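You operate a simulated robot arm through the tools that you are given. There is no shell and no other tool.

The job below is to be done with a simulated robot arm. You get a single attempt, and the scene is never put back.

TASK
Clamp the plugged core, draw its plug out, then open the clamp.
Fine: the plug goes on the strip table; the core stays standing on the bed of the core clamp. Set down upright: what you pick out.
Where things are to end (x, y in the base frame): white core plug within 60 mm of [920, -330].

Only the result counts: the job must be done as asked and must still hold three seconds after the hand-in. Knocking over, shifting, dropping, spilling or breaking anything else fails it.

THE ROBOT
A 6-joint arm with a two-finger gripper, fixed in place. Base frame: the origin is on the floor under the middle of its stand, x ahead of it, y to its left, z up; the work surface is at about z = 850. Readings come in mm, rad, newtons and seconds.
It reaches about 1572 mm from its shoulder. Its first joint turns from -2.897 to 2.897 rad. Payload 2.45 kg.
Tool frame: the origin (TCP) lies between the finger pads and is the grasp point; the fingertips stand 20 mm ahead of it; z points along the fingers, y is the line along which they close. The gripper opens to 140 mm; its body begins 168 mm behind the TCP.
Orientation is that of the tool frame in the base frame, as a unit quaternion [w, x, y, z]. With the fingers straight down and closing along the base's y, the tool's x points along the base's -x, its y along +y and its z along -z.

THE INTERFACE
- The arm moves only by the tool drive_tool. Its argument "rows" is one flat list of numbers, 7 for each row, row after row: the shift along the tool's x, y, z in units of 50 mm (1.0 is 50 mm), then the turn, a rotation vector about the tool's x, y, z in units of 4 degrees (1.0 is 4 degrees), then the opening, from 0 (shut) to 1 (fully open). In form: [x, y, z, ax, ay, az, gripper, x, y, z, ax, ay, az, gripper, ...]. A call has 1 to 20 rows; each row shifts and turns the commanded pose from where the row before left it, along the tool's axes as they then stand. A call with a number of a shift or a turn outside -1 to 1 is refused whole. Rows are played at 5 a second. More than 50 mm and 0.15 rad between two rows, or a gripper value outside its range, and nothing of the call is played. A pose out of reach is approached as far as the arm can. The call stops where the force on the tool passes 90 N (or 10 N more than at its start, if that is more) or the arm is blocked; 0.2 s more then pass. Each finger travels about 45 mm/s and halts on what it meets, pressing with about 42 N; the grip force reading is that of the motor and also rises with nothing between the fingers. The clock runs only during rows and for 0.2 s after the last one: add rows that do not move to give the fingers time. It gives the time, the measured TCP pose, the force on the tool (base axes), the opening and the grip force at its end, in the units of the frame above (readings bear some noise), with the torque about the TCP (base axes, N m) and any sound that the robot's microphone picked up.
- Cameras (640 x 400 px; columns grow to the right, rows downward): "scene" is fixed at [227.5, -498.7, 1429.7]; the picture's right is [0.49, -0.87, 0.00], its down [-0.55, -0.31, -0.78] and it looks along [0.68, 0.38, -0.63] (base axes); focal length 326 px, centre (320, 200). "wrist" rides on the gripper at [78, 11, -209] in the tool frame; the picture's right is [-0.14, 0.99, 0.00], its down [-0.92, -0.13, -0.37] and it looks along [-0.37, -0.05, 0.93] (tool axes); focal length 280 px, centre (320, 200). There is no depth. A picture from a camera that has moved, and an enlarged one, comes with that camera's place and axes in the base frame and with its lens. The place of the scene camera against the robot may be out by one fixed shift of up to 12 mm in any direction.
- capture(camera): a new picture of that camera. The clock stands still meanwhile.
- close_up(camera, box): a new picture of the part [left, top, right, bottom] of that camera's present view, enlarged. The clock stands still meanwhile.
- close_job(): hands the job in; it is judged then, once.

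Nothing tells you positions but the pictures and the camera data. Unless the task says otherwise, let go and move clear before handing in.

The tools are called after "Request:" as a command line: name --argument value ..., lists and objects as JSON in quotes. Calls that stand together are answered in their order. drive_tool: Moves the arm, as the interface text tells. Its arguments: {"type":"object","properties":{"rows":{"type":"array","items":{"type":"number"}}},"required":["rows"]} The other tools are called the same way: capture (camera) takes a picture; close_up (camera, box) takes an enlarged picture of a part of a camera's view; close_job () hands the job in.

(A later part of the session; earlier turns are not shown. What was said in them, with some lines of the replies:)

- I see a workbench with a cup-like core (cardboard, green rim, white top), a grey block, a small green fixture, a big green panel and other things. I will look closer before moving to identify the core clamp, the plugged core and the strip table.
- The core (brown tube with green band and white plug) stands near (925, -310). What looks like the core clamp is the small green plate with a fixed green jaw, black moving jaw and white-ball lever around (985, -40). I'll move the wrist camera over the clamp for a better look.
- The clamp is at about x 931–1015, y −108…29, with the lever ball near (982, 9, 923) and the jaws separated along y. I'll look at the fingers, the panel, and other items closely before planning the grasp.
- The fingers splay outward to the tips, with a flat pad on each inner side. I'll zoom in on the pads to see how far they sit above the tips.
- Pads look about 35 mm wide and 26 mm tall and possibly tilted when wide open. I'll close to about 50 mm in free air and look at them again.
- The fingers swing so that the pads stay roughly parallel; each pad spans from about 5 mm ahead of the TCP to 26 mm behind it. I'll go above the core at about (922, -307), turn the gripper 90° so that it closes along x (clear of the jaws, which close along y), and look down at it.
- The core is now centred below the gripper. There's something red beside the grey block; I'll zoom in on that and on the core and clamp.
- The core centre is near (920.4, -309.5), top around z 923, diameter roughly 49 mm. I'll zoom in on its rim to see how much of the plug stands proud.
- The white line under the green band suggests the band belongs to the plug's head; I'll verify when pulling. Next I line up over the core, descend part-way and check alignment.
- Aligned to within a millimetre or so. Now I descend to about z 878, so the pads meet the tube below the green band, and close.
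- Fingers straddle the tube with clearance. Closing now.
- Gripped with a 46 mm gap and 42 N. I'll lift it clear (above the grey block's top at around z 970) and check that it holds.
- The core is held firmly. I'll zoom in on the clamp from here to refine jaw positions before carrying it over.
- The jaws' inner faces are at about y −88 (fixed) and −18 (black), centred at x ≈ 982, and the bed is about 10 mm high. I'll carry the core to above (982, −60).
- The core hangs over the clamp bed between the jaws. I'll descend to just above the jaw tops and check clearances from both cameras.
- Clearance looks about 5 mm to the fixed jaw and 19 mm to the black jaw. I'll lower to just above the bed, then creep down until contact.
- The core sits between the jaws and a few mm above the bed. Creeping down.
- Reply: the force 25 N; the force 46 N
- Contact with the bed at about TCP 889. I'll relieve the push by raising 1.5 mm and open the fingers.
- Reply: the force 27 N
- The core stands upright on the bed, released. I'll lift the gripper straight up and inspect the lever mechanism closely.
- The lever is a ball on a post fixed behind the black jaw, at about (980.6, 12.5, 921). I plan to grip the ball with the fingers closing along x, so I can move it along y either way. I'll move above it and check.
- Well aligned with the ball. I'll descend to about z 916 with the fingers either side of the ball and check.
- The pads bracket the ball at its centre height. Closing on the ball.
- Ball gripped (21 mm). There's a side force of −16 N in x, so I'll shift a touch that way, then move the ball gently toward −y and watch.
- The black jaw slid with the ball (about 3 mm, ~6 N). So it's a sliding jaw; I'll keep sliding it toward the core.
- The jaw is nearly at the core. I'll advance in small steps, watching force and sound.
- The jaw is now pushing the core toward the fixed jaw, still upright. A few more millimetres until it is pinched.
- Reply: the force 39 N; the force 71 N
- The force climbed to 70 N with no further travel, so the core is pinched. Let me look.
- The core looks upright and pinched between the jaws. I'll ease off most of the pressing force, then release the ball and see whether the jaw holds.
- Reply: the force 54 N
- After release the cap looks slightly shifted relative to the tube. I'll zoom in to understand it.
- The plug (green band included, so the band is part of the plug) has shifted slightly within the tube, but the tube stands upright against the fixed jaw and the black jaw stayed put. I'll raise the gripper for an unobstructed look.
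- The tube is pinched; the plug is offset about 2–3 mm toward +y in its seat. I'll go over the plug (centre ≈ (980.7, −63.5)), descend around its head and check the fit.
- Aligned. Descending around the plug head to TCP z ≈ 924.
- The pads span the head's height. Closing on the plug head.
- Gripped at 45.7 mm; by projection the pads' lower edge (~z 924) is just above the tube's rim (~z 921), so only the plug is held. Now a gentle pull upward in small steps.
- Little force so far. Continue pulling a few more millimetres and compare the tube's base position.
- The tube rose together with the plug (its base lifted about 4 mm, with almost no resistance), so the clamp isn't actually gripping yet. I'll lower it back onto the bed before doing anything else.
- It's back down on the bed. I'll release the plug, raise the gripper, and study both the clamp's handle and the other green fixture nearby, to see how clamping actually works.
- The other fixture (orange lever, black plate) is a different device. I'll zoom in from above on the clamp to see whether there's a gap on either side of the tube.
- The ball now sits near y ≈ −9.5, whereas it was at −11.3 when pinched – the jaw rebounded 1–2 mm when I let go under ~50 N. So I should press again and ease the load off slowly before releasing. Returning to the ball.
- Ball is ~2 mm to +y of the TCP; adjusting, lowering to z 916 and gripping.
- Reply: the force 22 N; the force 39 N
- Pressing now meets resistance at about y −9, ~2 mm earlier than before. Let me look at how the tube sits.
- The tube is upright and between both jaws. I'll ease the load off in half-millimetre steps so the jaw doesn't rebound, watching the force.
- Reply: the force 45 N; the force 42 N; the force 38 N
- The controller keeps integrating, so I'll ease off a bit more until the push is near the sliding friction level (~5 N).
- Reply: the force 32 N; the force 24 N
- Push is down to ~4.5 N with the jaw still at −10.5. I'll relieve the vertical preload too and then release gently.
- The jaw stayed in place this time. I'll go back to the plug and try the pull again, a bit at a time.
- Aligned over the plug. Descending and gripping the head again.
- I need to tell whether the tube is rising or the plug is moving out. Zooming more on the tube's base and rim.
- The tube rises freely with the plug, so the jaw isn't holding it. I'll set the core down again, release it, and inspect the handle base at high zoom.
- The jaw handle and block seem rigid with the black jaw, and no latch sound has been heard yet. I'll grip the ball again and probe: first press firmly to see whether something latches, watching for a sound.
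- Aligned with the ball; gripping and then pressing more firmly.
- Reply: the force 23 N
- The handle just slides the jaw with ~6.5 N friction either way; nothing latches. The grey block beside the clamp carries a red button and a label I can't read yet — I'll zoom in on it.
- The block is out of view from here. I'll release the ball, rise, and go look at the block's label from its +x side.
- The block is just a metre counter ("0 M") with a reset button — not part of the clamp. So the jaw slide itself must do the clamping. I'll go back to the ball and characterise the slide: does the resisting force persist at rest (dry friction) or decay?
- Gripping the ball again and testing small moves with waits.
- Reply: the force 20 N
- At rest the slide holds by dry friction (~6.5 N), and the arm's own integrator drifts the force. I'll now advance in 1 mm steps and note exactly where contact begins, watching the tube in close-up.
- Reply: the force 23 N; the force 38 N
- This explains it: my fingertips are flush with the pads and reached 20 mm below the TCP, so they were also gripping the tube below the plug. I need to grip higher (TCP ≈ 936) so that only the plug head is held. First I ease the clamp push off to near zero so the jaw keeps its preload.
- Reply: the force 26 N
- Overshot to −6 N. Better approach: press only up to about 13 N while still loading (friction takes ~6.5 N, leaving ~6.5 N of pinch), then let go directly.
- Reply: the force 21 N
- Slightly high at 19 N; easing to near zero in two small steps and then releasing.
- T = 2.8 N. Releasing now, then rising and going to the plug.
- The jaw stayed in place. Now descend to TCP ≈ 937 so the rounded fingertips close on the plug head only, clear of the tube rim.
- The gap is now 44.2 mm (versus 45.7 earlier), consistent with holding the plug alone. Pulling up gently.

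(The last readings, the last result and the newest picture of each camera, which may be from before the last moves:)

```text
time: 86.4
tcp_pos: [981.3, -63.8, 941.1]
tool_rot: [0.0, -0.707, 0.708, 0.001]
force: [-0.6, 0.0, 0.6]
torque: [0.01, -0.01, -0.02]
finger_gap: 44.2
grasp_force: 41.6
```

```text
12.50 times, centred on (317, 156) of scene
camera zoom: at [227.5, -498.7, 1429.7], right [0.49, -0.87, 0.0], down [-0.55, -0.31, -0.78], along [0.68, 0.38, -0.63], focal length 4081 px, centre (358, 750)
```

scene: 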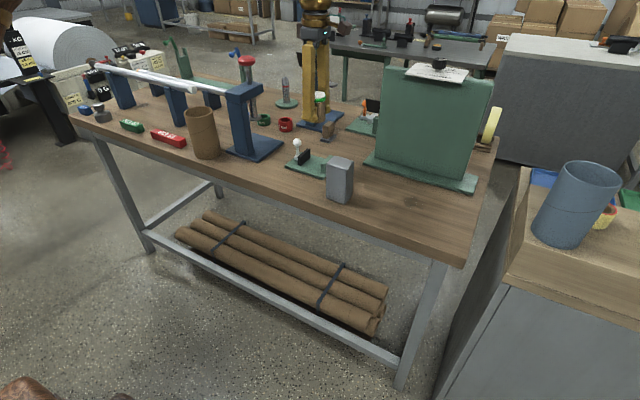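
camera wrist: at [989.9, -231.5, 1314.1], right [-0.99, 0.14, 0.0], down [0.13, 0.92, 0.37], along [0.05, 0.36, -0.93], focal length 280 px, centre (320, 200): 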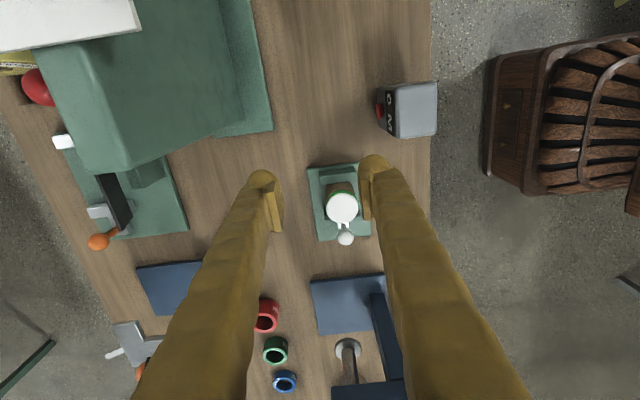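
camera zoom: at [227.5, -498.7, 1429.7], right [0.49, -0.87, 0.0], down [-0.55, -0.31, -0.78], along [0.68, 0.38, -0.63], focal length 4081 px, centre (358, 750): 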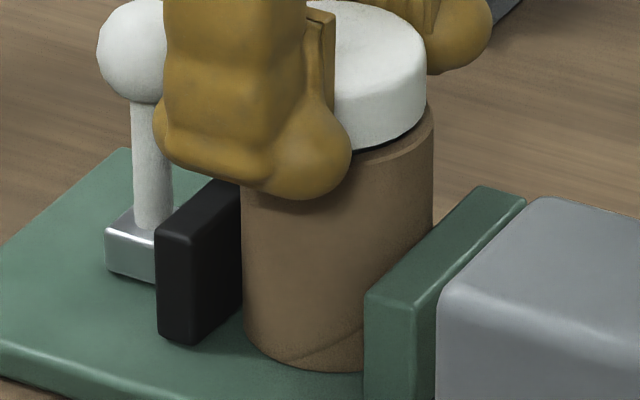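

Excellent — the plug is coming out while the tube stays put (the green "seated" band vanished as it left). Continuing straight up.

Request:
drive_tool --rows '[0, 0, -0.06, 0, 0, 0, 0.2, 0, 0, -0.06, 0, 0, 0, 0.2, 0, 0, -0.08, 0, 0, 0, 0.2, 0, 0, 0, 0, 0, 0, 0.2]'

Request:
close_up --camera "scene" --box '[295, 125, 345, 172]'

Request:
drive_tool --rows '[0, 0, -0.1, 0, 0, 0, 0.2, 0, 0, -0.15, 0, 0, 0, 0.2, 0, 0, -0.2, 0, 0, 0, 0.2, 0, 0, -0.3, 0, 0, 0, 0.2, 0, 0, -0.3, 0, 0, 0, 0.2, 0, 0, 0, 0, 0, 0, 0.2]'

Request:
close_up --camera "scene" --box '[285, 100, 355, 175]'

```text
time: 87.4
tcp_pos: [979.5, -63.4, 949.5]
tool_rot: [0.0, -0.707, 0.707, 0.0]
force: [0.4, -0.1, 0.0]
torque: [0.03, 0.01, -0.03]
finger_gap: 44.1
grasp_force: 41.9
```

```text
8.51 times, centred on (320, 148) of scene
camera zoom: at [227.5, -498.7, 1429.7], right [0.49, -0.87, 0.0], down [-0.55, -0.31, -0.78], along [0.68, 0.38, -0.63], focal length 2778 px, centre (320, 638)
```

zoom: 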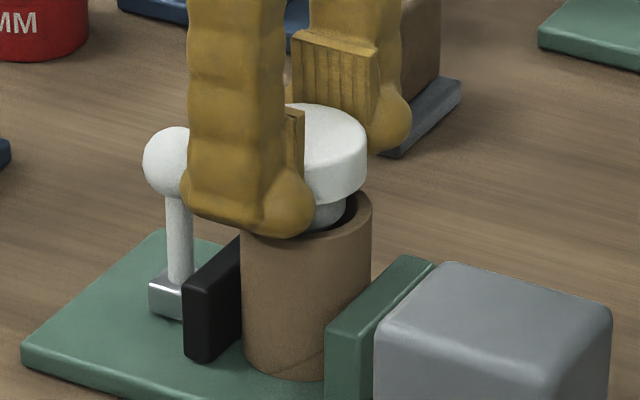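

```text
time: 88.8
tcp_pos: [980.8, -62.7, 1002.4]
tool_rot: [0.0, 0.707, -0.707, 0.0]
force: [-0.2, -0.6, -0.3]
torque: [-0.01, -0.04, 0.0]
finger_gap: 44.2
grasp_force: 41.9
```

```text
5.33 times, centred on (320, 138) of scene
camera zoom: at [227.5, -498.7, 1429.7], right [0.49, -0.87, 0.0], down [-0.55, -0.31, -0.78], along [0.68, 0.38, -0.63], focal length 1741 px, centre (320, 533)
```

zoom: 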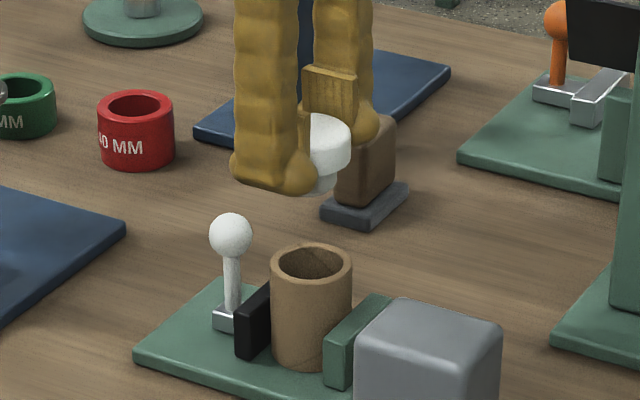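

The plug is out and the core stays standing in the clamp. Let me look at the plug's shape to know its underside before setting it down.

Request:
drive_tool --rows '[0, 0, -0.5, 0, 0, 0, 0.2, 0, 0, -0.7, 0, 0, 0, 0.2, 0, 0, -0.5, 0, 0, 0, 0.2, 0, 0, 0, 0, 0, 0, 0.2]'

Request:
capture --camera "scene"

Request:
close_up --camera "scene" --box '[295, 90, 345, 130]'

Request:
capture --camera "wrist"

```text
time: 89.8
tcp_pos: [978.7, -62.8, 1089.0]
tool_rot: [0.0, 0.707, -0.707, 0.0]
force: [0.0, -0.9, 0.1]
torque: [0.01, 0.04, 0.0]
finger_gap: 44.3
grasp_force: 42.1
```

```text
taken
```

scene: 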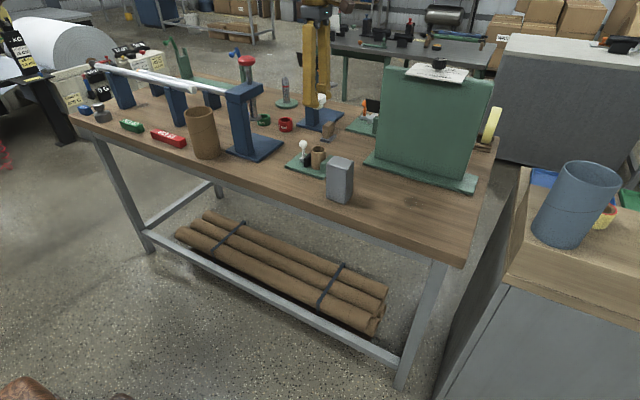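

```text
10.00 times, centred on (320, 110) of scene
camera zoom: at [227.5, -498.7, 1429.7], right [0.49, -0.87, 0.0], down [-0.55, -0.31, -0.78], along [0.68, 0.38, -0.63], focal length 3265 px, centre (320, 1100)
```

zoom: 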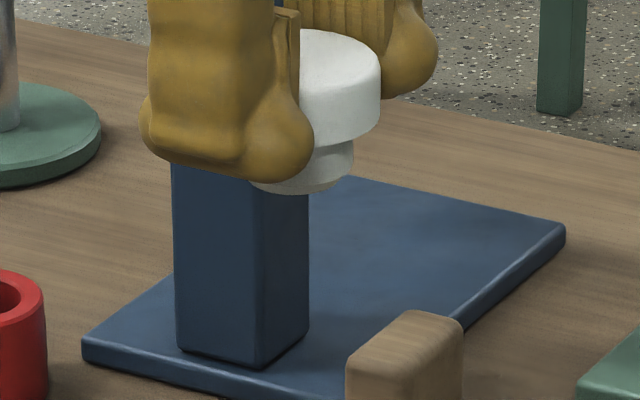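

```text
taken
camera wrist: at [968.9, -142.4, 1295.9], right [-0.99, 0.14, 0.0], down [0.13, 0.92, 0.37], along [0.05, 0.36, -0.93], focal length 280 px, centre (320, 200)
```

wrist: 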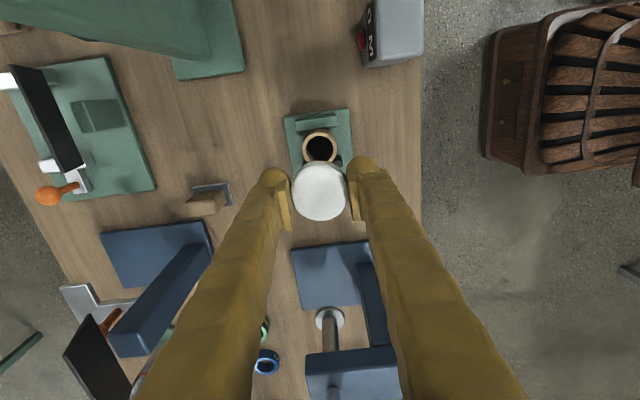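

The plug has a 13 mm head and a narrower insert about 19 mm long beneath. I'll carry it level to above (920, −330).

Request:
drive_tool --rows '[0.4, 0.09, 0, 0, 0, 0, 0.2, 0.65, 0.146, 0, 0, 0, 0, 0.2, 0.75, 0.168, 0, 0, 0, 0, 0.2, 0.75, 0.168, 0, 0, 0, 0, 0.2, 0.75, 0.168, 0, 0, 0, 0, 0.2, 0.75, 0.168, 0, 0, 0, 0, 0.2, 0.65, 0.146, 0, 0, 0, 0, 0.2, 0.45, 0.1, 0, 0, 0, 0, 0.2, 0.19, 0.046, 0, 0, 0, 0, 0.2, 0, 0, 0, 0, 0, 0, 0.2]'

Request:
capture --camera "wrist"

Request:
close_up --camera "scene" --box '[360, 90, 440, 150]'

```text
time: 92.0
tcp_pos: [919.2, -330.4, 1086.9]
tool_rot: [-0.001, -0.707, 0.707, 0.0]
force: [-0.4, 0.3, -0.3]
torque: [0.0, -0.02, 0.02]
finger_gap: 44.4
grasp_force: 41.9
```

```text
taken
camera wrist: at [908.9, -410.5, 1295.5], right [-0.99, 0.14, 0.0], down [0.13, 0.92, 0.37], along [0.05, 0.36, -0.93], focal length 280 px, centre (320, 200)
```

wrist: 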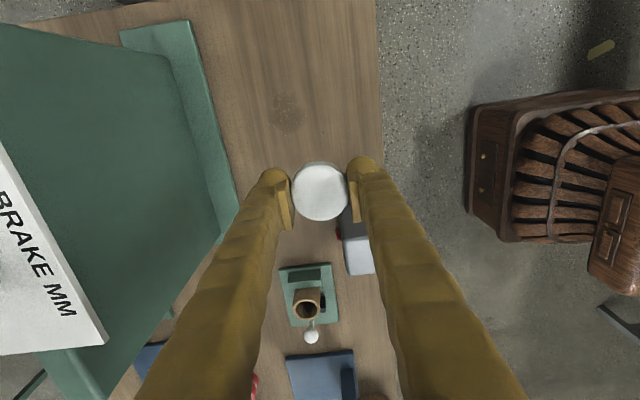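

```text
6.67 times, centred on (400, 120) of scene
camera zoom: at [227.5, -498.7, 1429.7], right [0.49, -0.87, 0.0], down [-0.55, -0.31, -0.78], along [0.68, 0.38, -0.63], focal length 2176 px, centre (-213, 733)
```

zoom: 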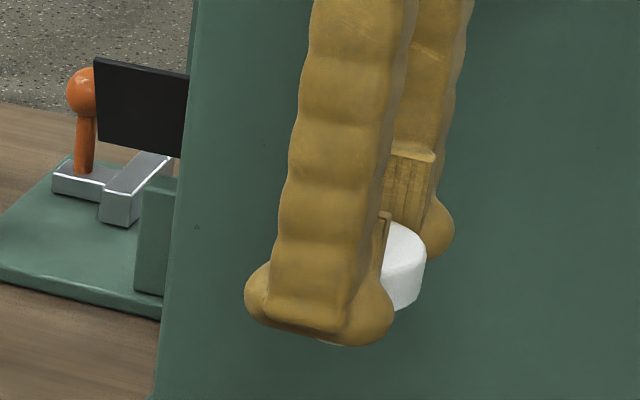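

Over the target spot; only bare table below. Descending to near the surface.

Request:
drive_tool --rows '[0, 0, 0.5, 0, 0, 0, 0.2, 0, 0, 0.8, 0, 0, 0, 0.2, 0, 0, 0.8, 0, 0, 0, 0.2, 0, 0, 0.7, 0, 0, 0, 0.2, 0, 0, 0.5, 0, 0, 0, 0.2, 0, 0, 0.3, 0, 0, 0, 0.2, 0, 0, 0.16, 0, 0, 0, 0.2, 0, 0, 0, 0, 0, 0, 0.2]'

Request:
close_up --camera "scene" --box '[355, 165, 425, 225]'

Request:
capture --camera "wrist"

```text
time: 93.8
tcp_pos: [920.3, -330.0, 900.2]
tool_rot: [0.0, 0.707, -0.707, 0.0]
force: [-0.5, 0.8, 1.1]
torque: [-0.02, -0.03, 0.01]
finger_gap: 44.3
grasp_force: 42.3
```

```text
6.67 times, centred on (390, 195) of scene
camera zoom: at [227.5, -498.7, 1429.7], right [0.49, -0.87, 0.0], down [-0.55, -0.31, -0.78], along [0.68, 0.38, -0.63], focal length 2176 px, centre (-147, 233)
```

zoom: 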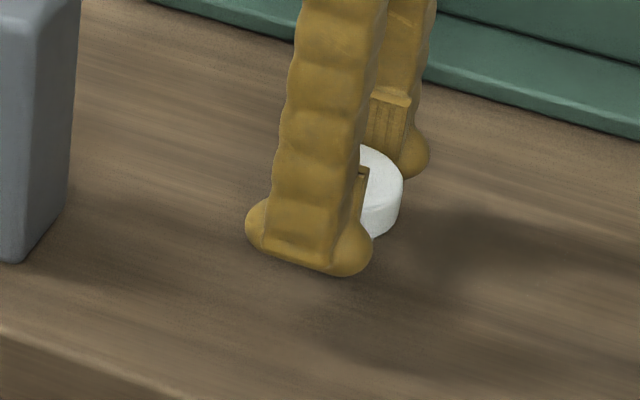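

```text
taken
camera wrist: at [909.0, -409.2, 1107.9], right [-0.99, 0.14, 0.0], down [0.13, 0.92, 0.37], along [0.05, 0.36, -0.93], focal length 280 px, centre (320, 200)
```

wrist: 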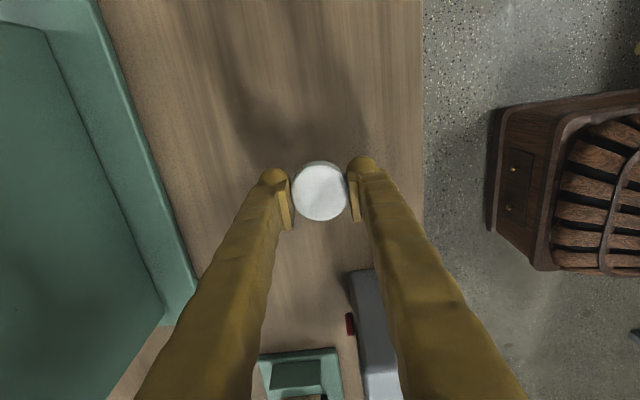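

Creeping down to find the table.

Request:
drive_tool --rows '[0, 0, 0.1, 0, 0, 0, 0.2, 0, 0, 0, 0, 0, 0, 0.2]'

Request:
drive_tool --rows '[0, 0, 0.05, 0, 0, 0, 0.2, 0, 0, 0, 0, 0, 0, 0.2]'

Request:
drive_tool --rows '[0, 0, 0.04, 0, 0, 0, 0.2, 0, 0, 0, 0, 0, 0, 0.2]'

Request:
drive_tool --rows '[0, 0, 0.03, 0, 0, 0, 0.2, 0, 0, 0, 0, 0, 0, 0.2]'

Request:
close_up --camera "scene" --box '[360, 170, 420, 220]'

```text
time: 94.4
tcp_pos: [920.4, -329.9, 895.1]
tool_rot: [0.0, 0.707, -0.707, 0.0]
force: [0.1, -0.6, -0.1]
torque: [0.0, -0.04, 0.04]
finger_gap: 44.3
grasp_force: 42.5
```

```text
time: 95.0
tcp_pos: [919.9, -329.3, 892.2]
tool_rot: [0.0, -0.707, 0.707, -0.001]
force: [0.6, 0.5, 0.6]
torque: [0.01, 0.0, 0.01]
finger_gap: 44.5
grasp_force: 41.9
```

```text
time: 95.6
tcp_pos: [919.3, -329.8, 889.8]
tool_rot: [0.0, -0.707, 0.707, 0.0]
force: [1.0, 0.1, 0.6]
torque: [0.01, 0.01, 0.01]
finger_gap: 44.0
grasp_force: 42.2
```

```text
time: 96.2
tcp_pos: [920.6, -330.1, 889.3]
tool_rot: [0.0, 0.708, -0.707, 0.0]
force: [0.6, 0.5, 0.1]
torque: [0.0, 0.01, 0.02]
finger_gap: 44.4
grasp_force: 42.1
```

```text
8.00 times, centred on (390, 195) of scene
camera zoom: at [227.5, -498.7, 1429.7], right [0.49, -0.87, 0.0], down [-0.55, -0.31, -0.78], along [0.68, 0.38, -0.63], focal length 2612 px, centre (-240, 240)
```

zoom: 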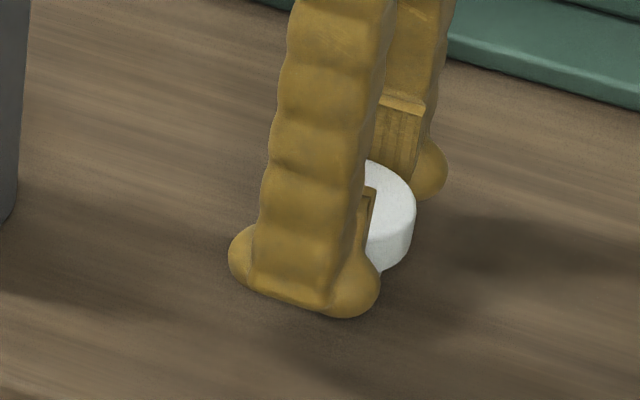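

Not touching yet. Continuing in 1.5–2 mm steps.

Request:
drive_tool --rows '[0, 0, 0.04, 0, 0, 0, 0.2, 0, 0, 0, 0, 0, 0, 0.2]'

Request:
drive_tool --rows '[0, 0, 0.03, 0, 0, 0, 0.2, 0, 0, 0, 0, 0, 0, 0.2]'

Request:
drive_tool --rows '[0, 0, 0.03, 0, 0, 0, 0.2, 0, 0, 0, 0, 0, 0, 0.2]'

```text
time: 96.8
tcp_pos: [919.8, -330.0, 885.6]
tool_rot: [0.0, 0.707, -0.707, 0.0]
force: [0.5, 0.0, -0.6]
torque: [0.0, -0.01, 0.06]
finger_gap: 44.2
grasp_force: 41.9
```

```text
time: 97.4
tcp_pos: [919.0, -330.9, 885.5]
tool_rot: [0.0, 0.707, -0.707, 0.0]
force: [-0.1, -0.7, 0.0]
torque: [-0.03, 0.0, -0.02]
finger_gap: 44.0
grasp_force: 42.4
```

```text
time: 98.0
tcp_pos: [919.8, -329.9, 883.8]
tool_rot: [0.001, 0.708, -0.707, 0.0]
force: [-0.4, -0.1, -0.4]
torque: [0.0, -0.02, 0.01]
finger_gap: 44.1
grasp_force: 41.9
```

Request:
drive_tool --rows '[0, 0, 0.03, 0, 0, 0, 0.2, 0, 0, 0, 0, 0, 0, 0.2]'

Request:
drive_tool --rows '[0, 0, 0.03, 0, 0, 0, 0.2, 0, 0, 0, 0, 0, 0, 0.2]'

Request:
close_up --camera "scene" --box '[365, 175, 415, 215]'

```text
time: 98.6
tcp_pos: [920.0, -329.9, 883.2]
tool_rot: [-0.001, -0.707, 0.707, -0.001]
force: [-2.0, 0.6, 17.5]
torque: [0.02, 0.08, 0.02]
finger_gap: 43.9
grasp_force: 42.1
```

```text
time: 99.2
tcp_pos: [920.4, -329.9, 880.8]
tool_rot: [0.0, -0.707, 0.707, -0.002]
force: [1.8, -0.1, 42.0]
torque: [0.0, 0.02, 0.05]
finger_gap: 44.3
grasp_force: 42.0
```

```text
10.00 times, centred on (390, 195) of scene
camera zoom: at [227.5, -498.7, 1429.7], right [0.49, -0.87, 0.0], down [-0.55, -0.31, -0.78], along [0.68, 0.38, -0.63], focal length 3265 px, centre (-380, 250)
```

zoom: 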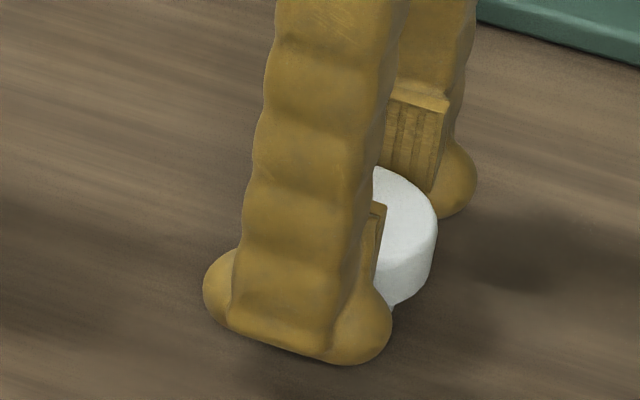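

The plug is on the table (contact at TCP ≈ 882.5). Relieving the push and opening.

Request:
drive_tool --rows '[0, 0, -0.035, 0, 0, 0, 0.2]'

Request:
drive_tool --rows '[0, 0, -0.01, 0, 0, 0, 0.2]'

```text
time: 99.6
tcp_pos: [920.1, -329.7, 883.9]
tool_rot: [0.0, 0.707, -0.707, 0.001]
force: [8.6, -3.7, 27.4]
torque: [-0.07, -0.26, 0.02]
finger_gap: 44.1
grasp_force: 42.3
```

```text
time: 100.0
tcp_pos: [919.6, -330.5, 881.7]
tool_rot: [-0.001, 0.707, -0.707, -0.001]
force: [6.7, -0.9, 18.3]
torque: [-0.04, -0.17, 0.0]
finger_gap: 44.0
grasp_force: 41.7
```

Request:
drive_tool --rows '[0, 0, -0.012, 0, 0, 0, 0.2]'

Request:
drive_tool --rows '[0, 0, 0, 0, 0, 0, 0.38, 0, 0, 0, 0, 0, 0, 0.5, 0, 0, 0, 0, 0, 0, 0.6, 0, 0, 0, 0, 0, 0, 0.6, 0, 0, 0, 0, 0, 0, 0.6]'

Request:
close_up --camera "scene" --box '[365, 175, 415, 215]'

Request:
capture --camera "wrist"

```text
time: 100.4
tcp_pos: [920.5, -328.9, 881.8]
tool_rot: [0.001, 0.707, -0.707, 0.0]
force: [1.8, 1.0, 6.6]
torque: [0.01, -0.07, 0.0]
finger_gap: 44.3
grasp_force: 41.6
```

```text
time: 101.6
tcp_pos: [919.7, -330.4, 883.8]
tool_rot: [0.001, -0.707, 0.708, 0.0]
force: [0.1, 0.0, 0.1]
torque: [0.03, 0.02, 0.02]
finger_gap: 84.0
grasp_force: 0.1
```

```text
10.00 times, centred on (390, 195) of scene
camera zoom: at [227.5, -498.7, 1429.7], right [0.49, -0.87, 0.0], down [-0.55, -0.31, -0.78], along [0.68, 0.38, -0.63], focal length 3265 px, centre (-380, 250)
```

zoom: 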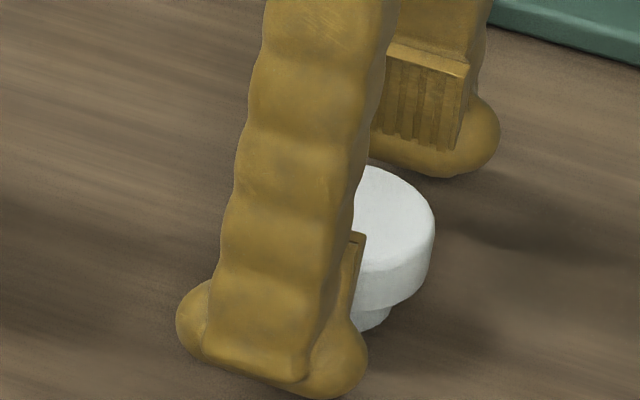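

```text
taken
camera wrist: at [908.9, -409.7, 1091.7], right [-0.99, 0.14, 0.0], down [0.13, 0.92, 0.37], along [0.05, 0.36, -0.93], focal length 280 px, centre (320, 200)
```

wrist: 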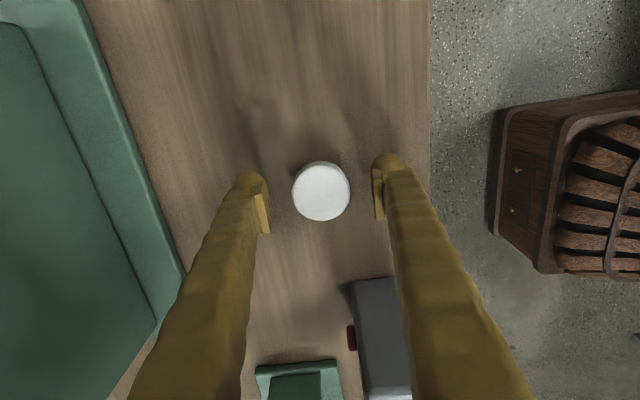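

The plug stands upright, free of the fingers. I'll rise straight up and return above the clamp's ball handle to open the clamp.

Request:
drive_tool --rows '[0, 0, -0.4, 0, 0, 0, 0.6, 0, 0, -0.7, 0, 0, 0, 0.6, 0, 0, -0.9, 0, 0, 0, 0.6, 0, 0, -0.9, 0, 0, 0, 0.6, 0, 0, -0.9, 0, 0, 0, 0.6, 0, 0, -0.4, 0, 0, 0, 0.6, 0, 0, 0, 0, 0, 0, 0.6]'

Request:
capture --camera "scene"

Request:
close_up --camera "scene" --box '[365, 175, 415, 215]'

Request:
close_up --camera "scene" --box '[295, 130, 345, 175]'

```text
time: 103.2
tcp_pos: [920.8, -328.8, 1094.5]
tool_rot: [0.0, 0.707, -0.707, 0.0]
force: [-0.1, -0.2, -0.4]
torque: [-0.03, -0.01, -0.01]
finger_gap: 84.1
grasp_force: 0.1
```

```text
taken
```

scene: 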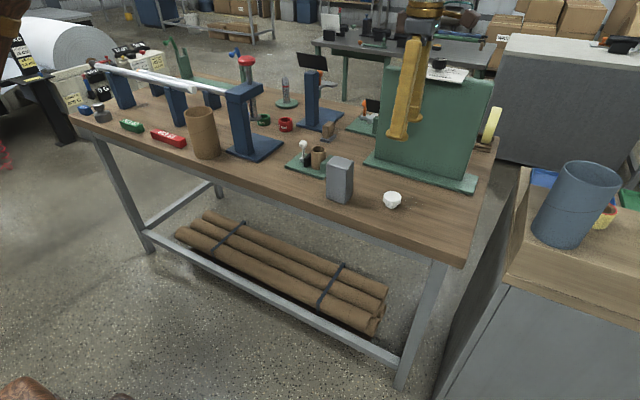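

```text
10.00 times, centred on (390, 195) of scene
camera zoom: at [227.5, -498.7, 1429.7], right [0.49, -0.87, 0.0], down [-0.55, -0.31, -0.78], along [0.68, 0.38, -0.63], focal length 3265 px, centre (-380, 250)
```

zoom: 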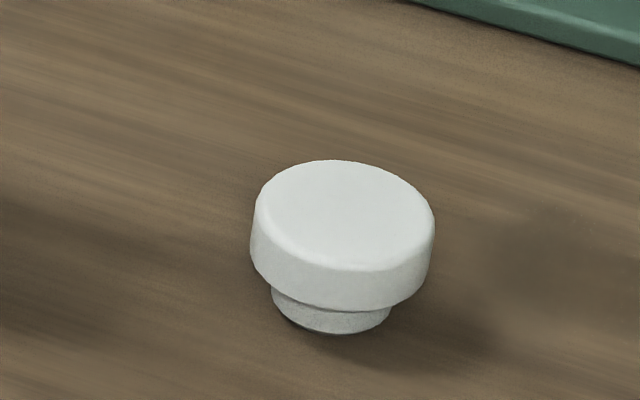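

```text
8.89 times, centred on (320, 152) of scene
camera zoom: at [227.5, -498.7, 1429.7], right [0.49, -0.87, 0.0], down [-0.55, -0.31, -0.78], along [0.68, 0.38, -0.63], focal length 2902 px, centre (320, 622)
```

zoom: 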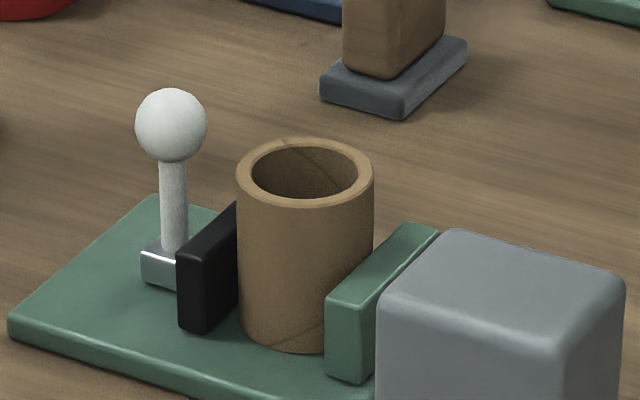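

Plug upright near (920, −330), core standing in the clamp. Now I go back to the handle to open the clamp.

Request:
drive_tool --rows '[-0.45, -0.085, 0, 0, 0, 0, 0.45, -0.75, -0.141, 0, 0, 0, 0, 0.45, -0.85, -0.16, 0, 0, 0, 0, 0.45, -0.85, -0.16, 0, 0, 0, 0, 0.45, -0.85, -0.16, 0, 0, 0, 0, 0.45, -0.85, -0.16, 0, 0, 0, 0, 0.45, -0.8, -0.15, 0, 0, 0, 0, 0.45, -0.6, -0.112, 0, 0, 0, 0, 0.45, -0.39, -0.072, 0, 0, 0, 0, 0.45, 0, 0, 0, 0, 0, 0, 0.45, 0, 0, 0.8, 0, 0, 0, 0.45, 0, 0, 0.8, 0, 0, 0, 0.45, 0, 0, 0.4, 0, 0, 0, 0.45, 0, 0, 0, 0, 0, 0, 0.45]'

Request:
capture --camera "wrist"

Request:
close_up --camera "wrist" --box '[240, 60, 400, 260]'

```text
time: 106.2
tcp_pos: [979.1, -10.9, 992.5]
tool_rot: [0.0, 0.707, -0.707, 0.0]
force: [0.4, 0.0, 0.5]
torque: [0.02, 0.02, 0.03]
finger_gap: 63.0
grasp_force: 0.0
```

```text
taken
camera wrist: at [968.2, -90.0, 1201.3], right [-0.99, 0.14, 0.0], down [0.13, 0.92, 0.37], along [0.05, 0.36, -0.93], focal length 280 px, centre (320, 200)
```

wrist: 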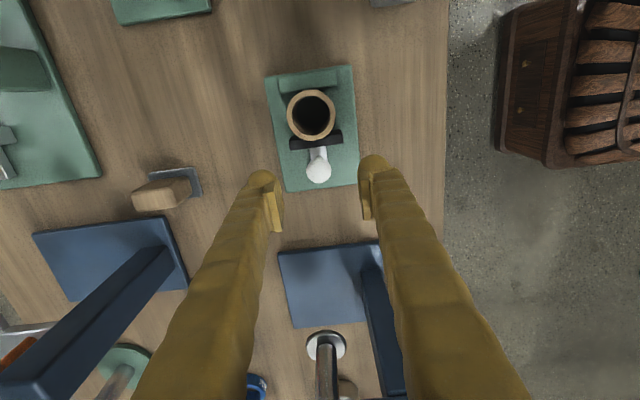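

```text
2.00 times, centred on (320, 160) of wrist
camera zoom: at [968.2, -90.0, 1201.3], right [-0.99, 0.14, 0.0], down [0.13, 0.92, 0.37], along [0.05, 0.36, -0.93], focal length 561 px, centre (320, 280)
```

zoom: 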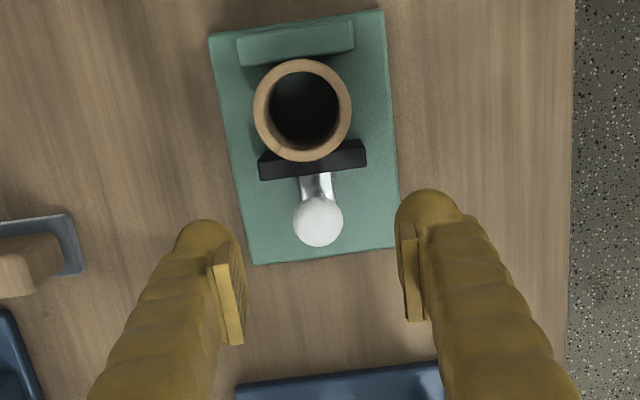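

Ball is about 2 mm to +y and 1 mm to +x of the TCP; correcting, descending and gripping.

Request:
drive_tool --rows '[-0.044, -0.02, 0, 0, 0, 0, 0.45, 0, 0, 0.6, 0, 0, 0, 0.45, 0, 0, 0.6, 0, 0, 0, 0.45, 0, 0, 0.32, 0, 0, 0, 0.45, 0, 0, 0, 0, 0, 0, 0.45]'

Request:
close_up --camera "wrist" --box '[240, 60, 400, 260]'

Request:
drive_tool --rows '[0, 0, 0, 0, 0, 0, 0.3, 0, 0, 0, 0, 0, 0, 0.1, 0, 0, 0, 0, 0, 0, 0.1, 0, 0, 0, 0, 0, 0, 0.1, 0, 0, 0, 0, 0, 0, 0.1]'

```text
time: 107.4
tcp_pos: [979.5, -8.4, 916.5]
tool_rot: [0.0, 0.707, -0.707, 0.0]
force: [0.4, 0.3, -1.1]
torque: [-0.06, -0.02, -0.01]
finger_gap: 62.9
grasp_force: 0.0
```

```text
2.00 times, centred on (320, 160) of wrist
camera zoom: at [969.1, -87.4, 1125.7], right [-0.99, 0.14, 0.0], down [0.13, 0.92, 0.37], along [0.05, 0.36, -0.93], focal length 561 px, centre (320, 280)
```

zoom: 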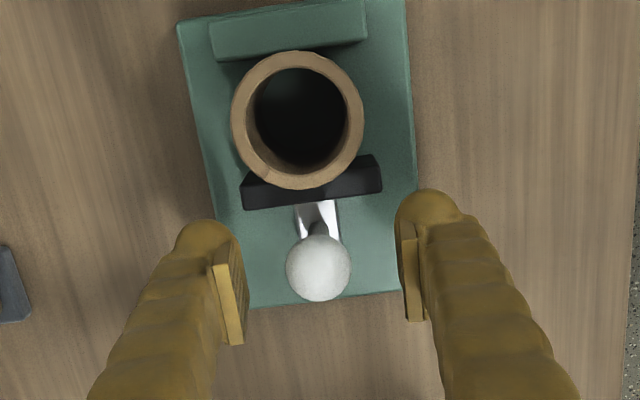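

```text
time: 108.6
tcp_pos: [980.3, -7.8, 917.2]
tool_rot: [0.0, 0.707, -0.707, -0.001]
force: [0.4, 0.1, -1.2]
torque: [0.0, 0.0, -0.04]
finger_gap: 21.2
grasp_force: 45.7
```

Gripped cleanly. Now sliding the jaw open toward +y in small steps back to its original position (about 20 mm).

Request:
drive_tool --rows '[-0.03, 0, 0, 0, 0, 0, 0.1, -0.04, 0, 0, 0, 0, 0, 0.1, -0.05, 0, 0, 0, 0, 0, 0.1, 0, 0, 0, 0, 0, 0, 0.1]'

Request:
close_up --camera "scene" --box '[295, 130, 345, 175]'

Request:
drive_tool --rows '[-0.08, 0, 0, 0, 0, 0, 0.1, -0.08, 0, 0, 0, 0, 0, 0.1, -0.06, 0, 0, 0, 0, 0, 0.1, -0.06, 0, 0, 0, 0, 0, 0.1, 0, 0, 0, 0, 0, 0, 0.1]'

Request:
close_up --camera "scene" --box '[295, 130, 345, 175]'

```text
time: 109.6
tcp_pos: [979.4, -3.1, 918.2]
tool_rot: [0.0, 0.708, -0.707, 0.0]
force: [-11.8, -6.5, -0.2]
torque: [0.04, -0.1, -0.04]
finger_gap: 21.2
grasp_force: 45.1
```

```text
8.89 times, centred on (320, 152) of scene
camera zoom: at [227.5, -498.7, 1429.7], right [0.49, -0.87, 0.0], down [-0.55, -0.31, -0.78], along [0.68, 0.38, -0.63], focal length 2902 px, centre (320, 622)
```

zoom: 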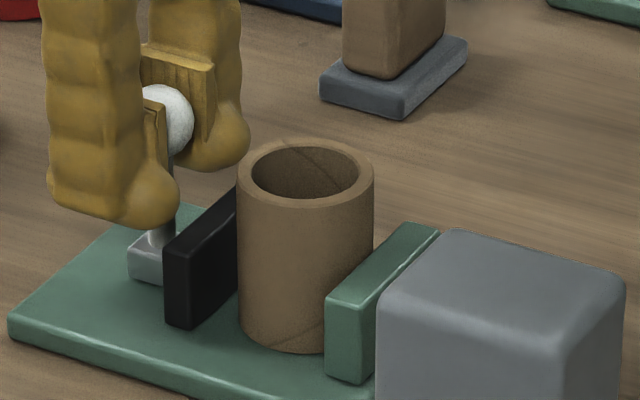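

```text
time: 110.8
tcp_pos: [979.0, 10.9, 916.1]
tool_rot: [-0.001, -0.707, 0.707, 0.001]
force: [-30.6, -2.8, -2.3]
torque: [-0.05, -0.25, -0.1]
finger_gap: 21.4
grasp_force: 44.9
```

```text
8.89 times, centred on (320, 152) of scene
camera zoom: at [227.5, -498.7, 1429.7], right [0.49, -0.87, 0.0], down [-0.55, -0.31, -0.78], along [0.68, 0.38, -0.63], focal length 2902 px, centre (320, 622)
```

zoom: 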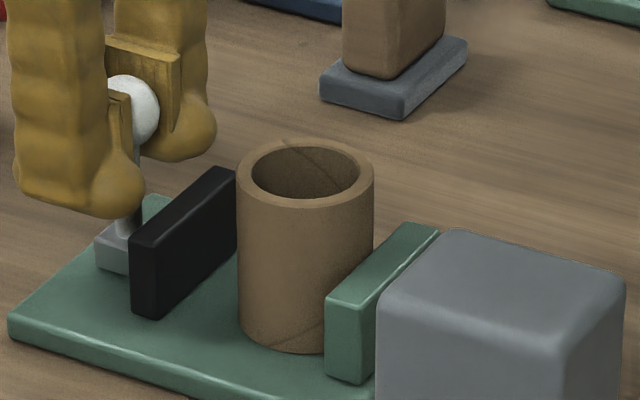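

The clamp is nearly fully open and the core stands undisturbed. A last couple of millimetres to the original position, trimming the x preload.

Request:
drive_tool --rows '[-0.02, 0.03, 0, 0, 0, 0, 0.1, -0.02, 0.01, 0, 0, 0, 0, 0.1]'

Request:
drive_tool --rows '[-0.02, 0.005, 0, 0, 0, 0, 0.1]'

Request:
close_up --camera "scene" --box '[280, 125, 360, 175]'

```text
time: 111.4
tcp_pos: [981.3, 14.2, 916.7]
tool_rot: [0.0, 0.707, -0.707, 0.001]
force: [9.9, -6.5, -14.7]
torque: [0.11, 0.07, 0.03]
finger_gap: 21.1
grasp_force: 44.2
```

```text
time: 111.8
tcp_pos: [979.1, 14.8, 916.4]
tool_rot: [0.001, -0.707, 0.707, -0.001]
force: [29.7, -6.3, -18.5]
torque: [0.07, 0.23, 0.1]
finger_gap: 21.4
grasp_force: 45.5
```

```text
8.00 times, centred on (320, 150) of scene
camera zoom: at [227.5, -498.7, 1429.7], right [0.49, -0.87, 0.0], down [-0.55, -0.31, -0.78], along [0.68, 0.38, -0.63], focal length 2612 px, centre (320, 600)
```

zoom: 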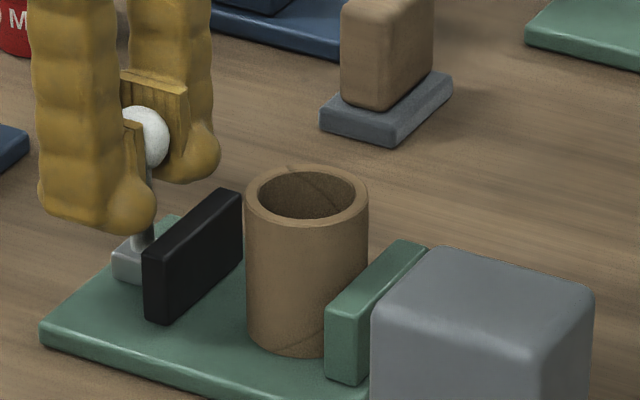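

The jaw is back exactly where it started (fully open). I'll relieve the side load, release the ball and rise clear.

Request:
drive_tool --rows '[0.005, -0.03, 0.02, 0, 0, 0, 0.1]'

Request:
drive_tool --rows '[0, 0, 0, 0, 0, 0, 0.3, 0, 0, 0, 0, 0, 0, 0.45, 0, 0, 0, 0, 0, 0, 0.45, 0, 0, 0, 0, 0, 0, 0.45]'

Request:
drive_tool --rows '[0, 0, -0.4, 0, 0, 0, 0.45, 0, 0, -0.8, 0, 0, 0, 0.45, 0, 0, -0.8, 0, 0, 0, 0.45, 0, 0, -0.8, 0, 0, 0, 0.45, 0, 0, -0.8, 0, 0, 0, 0.45, 0, 0, 0, 0, 0, 0, 0.45]'

Request:
capture --camera "scene"

Request:
close_up --camera "scene" --box '[280, 125, 360, 175]'

Request:
close_up --camera "wrist" --box '[240, 60, 400, 200]'

```text
time: 112.2
tcp_pos: [979.8, 14.8, 917.6]
tool_rot: [0.001, 0.707, -0.707, 0.0]
force: [8.6, -2.6, 1.1]
torque: [-0.04, 0.1, 0.06]
finger_gap: 21.3
grasp_force: 44.8
```

```text
time: 113.2
tcp_pos: [981.0, 15.1, 916.4]
tool_rot: [0.0, 0.707, -0.707, 0.0]
force: [0.4, -0.3, 0.0]
torque: [0.02, -0.02, -0.03]
finger_gap: 62.9
grasp_force: 0.1
```

```text
time: 114.6
tcp_pos: [980.2, 16.0, 1096.8]
tool_rot: [0.0, -0.707, 0.707, 0.0]
force: [-0.2, -0.1, -0.6]
torque: [-0.03, 0.03, 0.01]
finger_gap: 63.0
grasp_force: 0.1
```

```text
taken
```

scene: 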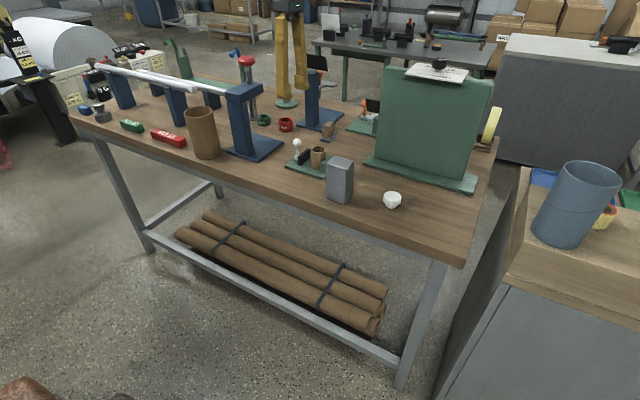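

```text
8.00 times, centred on (320, 150) of scene
camera zoom: at [227.5, -498.7, 1429.7], right [0.49, -0.87, 0.0], down [-0.55, -0.31, -0.78], along [0.68, 0.38, -0.63], focal length 2612 px, centre (320, 600)
```

zoom: 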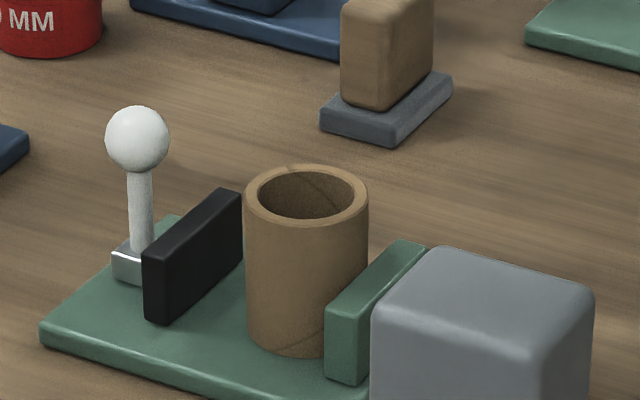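

```text
2.86 times, centred on (320, 130) of wrist
camera zoom: at [969.0, -64.4, 1304.7], right [-0.99, 0.14, 0.0], down [0.13, 0.92, 0.37], along [0.05, 0.36, -0.93], focal length 801 px, centre (320, 400)
```

zoom: 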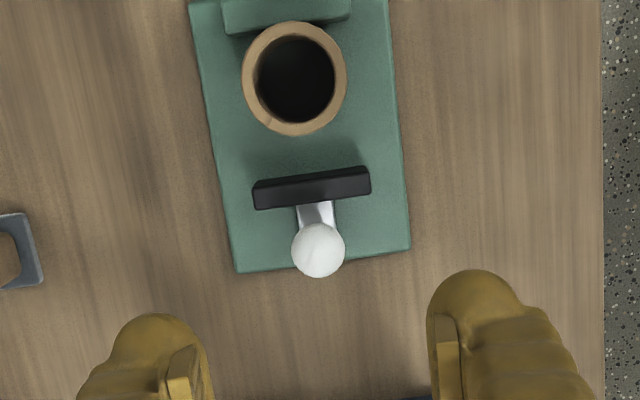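

The clamp is fully open, exactly as at the start. The core stands upright on the bed, the plug stands upright near (920, −330), and the gripper is clear. Nothing else in the scene has moved, so I'm handing in.

Request:
close_job

```text
The job is handed in.
```

I clamped the core, drew the plug out, and opened the clamp again. The job is handed in, but I haven't seen a verdict.

- **Plug:** it stands upright on the strip table at about (920, −330), right on the target.
- **Core:** it is standing on the bed of the core clamp, resting near the fixed jaw.
- **Clamp:** the jaw is back where it started, fully open.
- **Gripper:** it has let go and is raised well clear. In the last pictures nothing else on the table had moved.

My first two pulls lifted the core along with the plug by about 4 mm. My fingertips reached below the plug and were gripping the tube as well. I set the core back down each time, tightened the clamp again and gripped higher. On the third pull the plug came out on its own.
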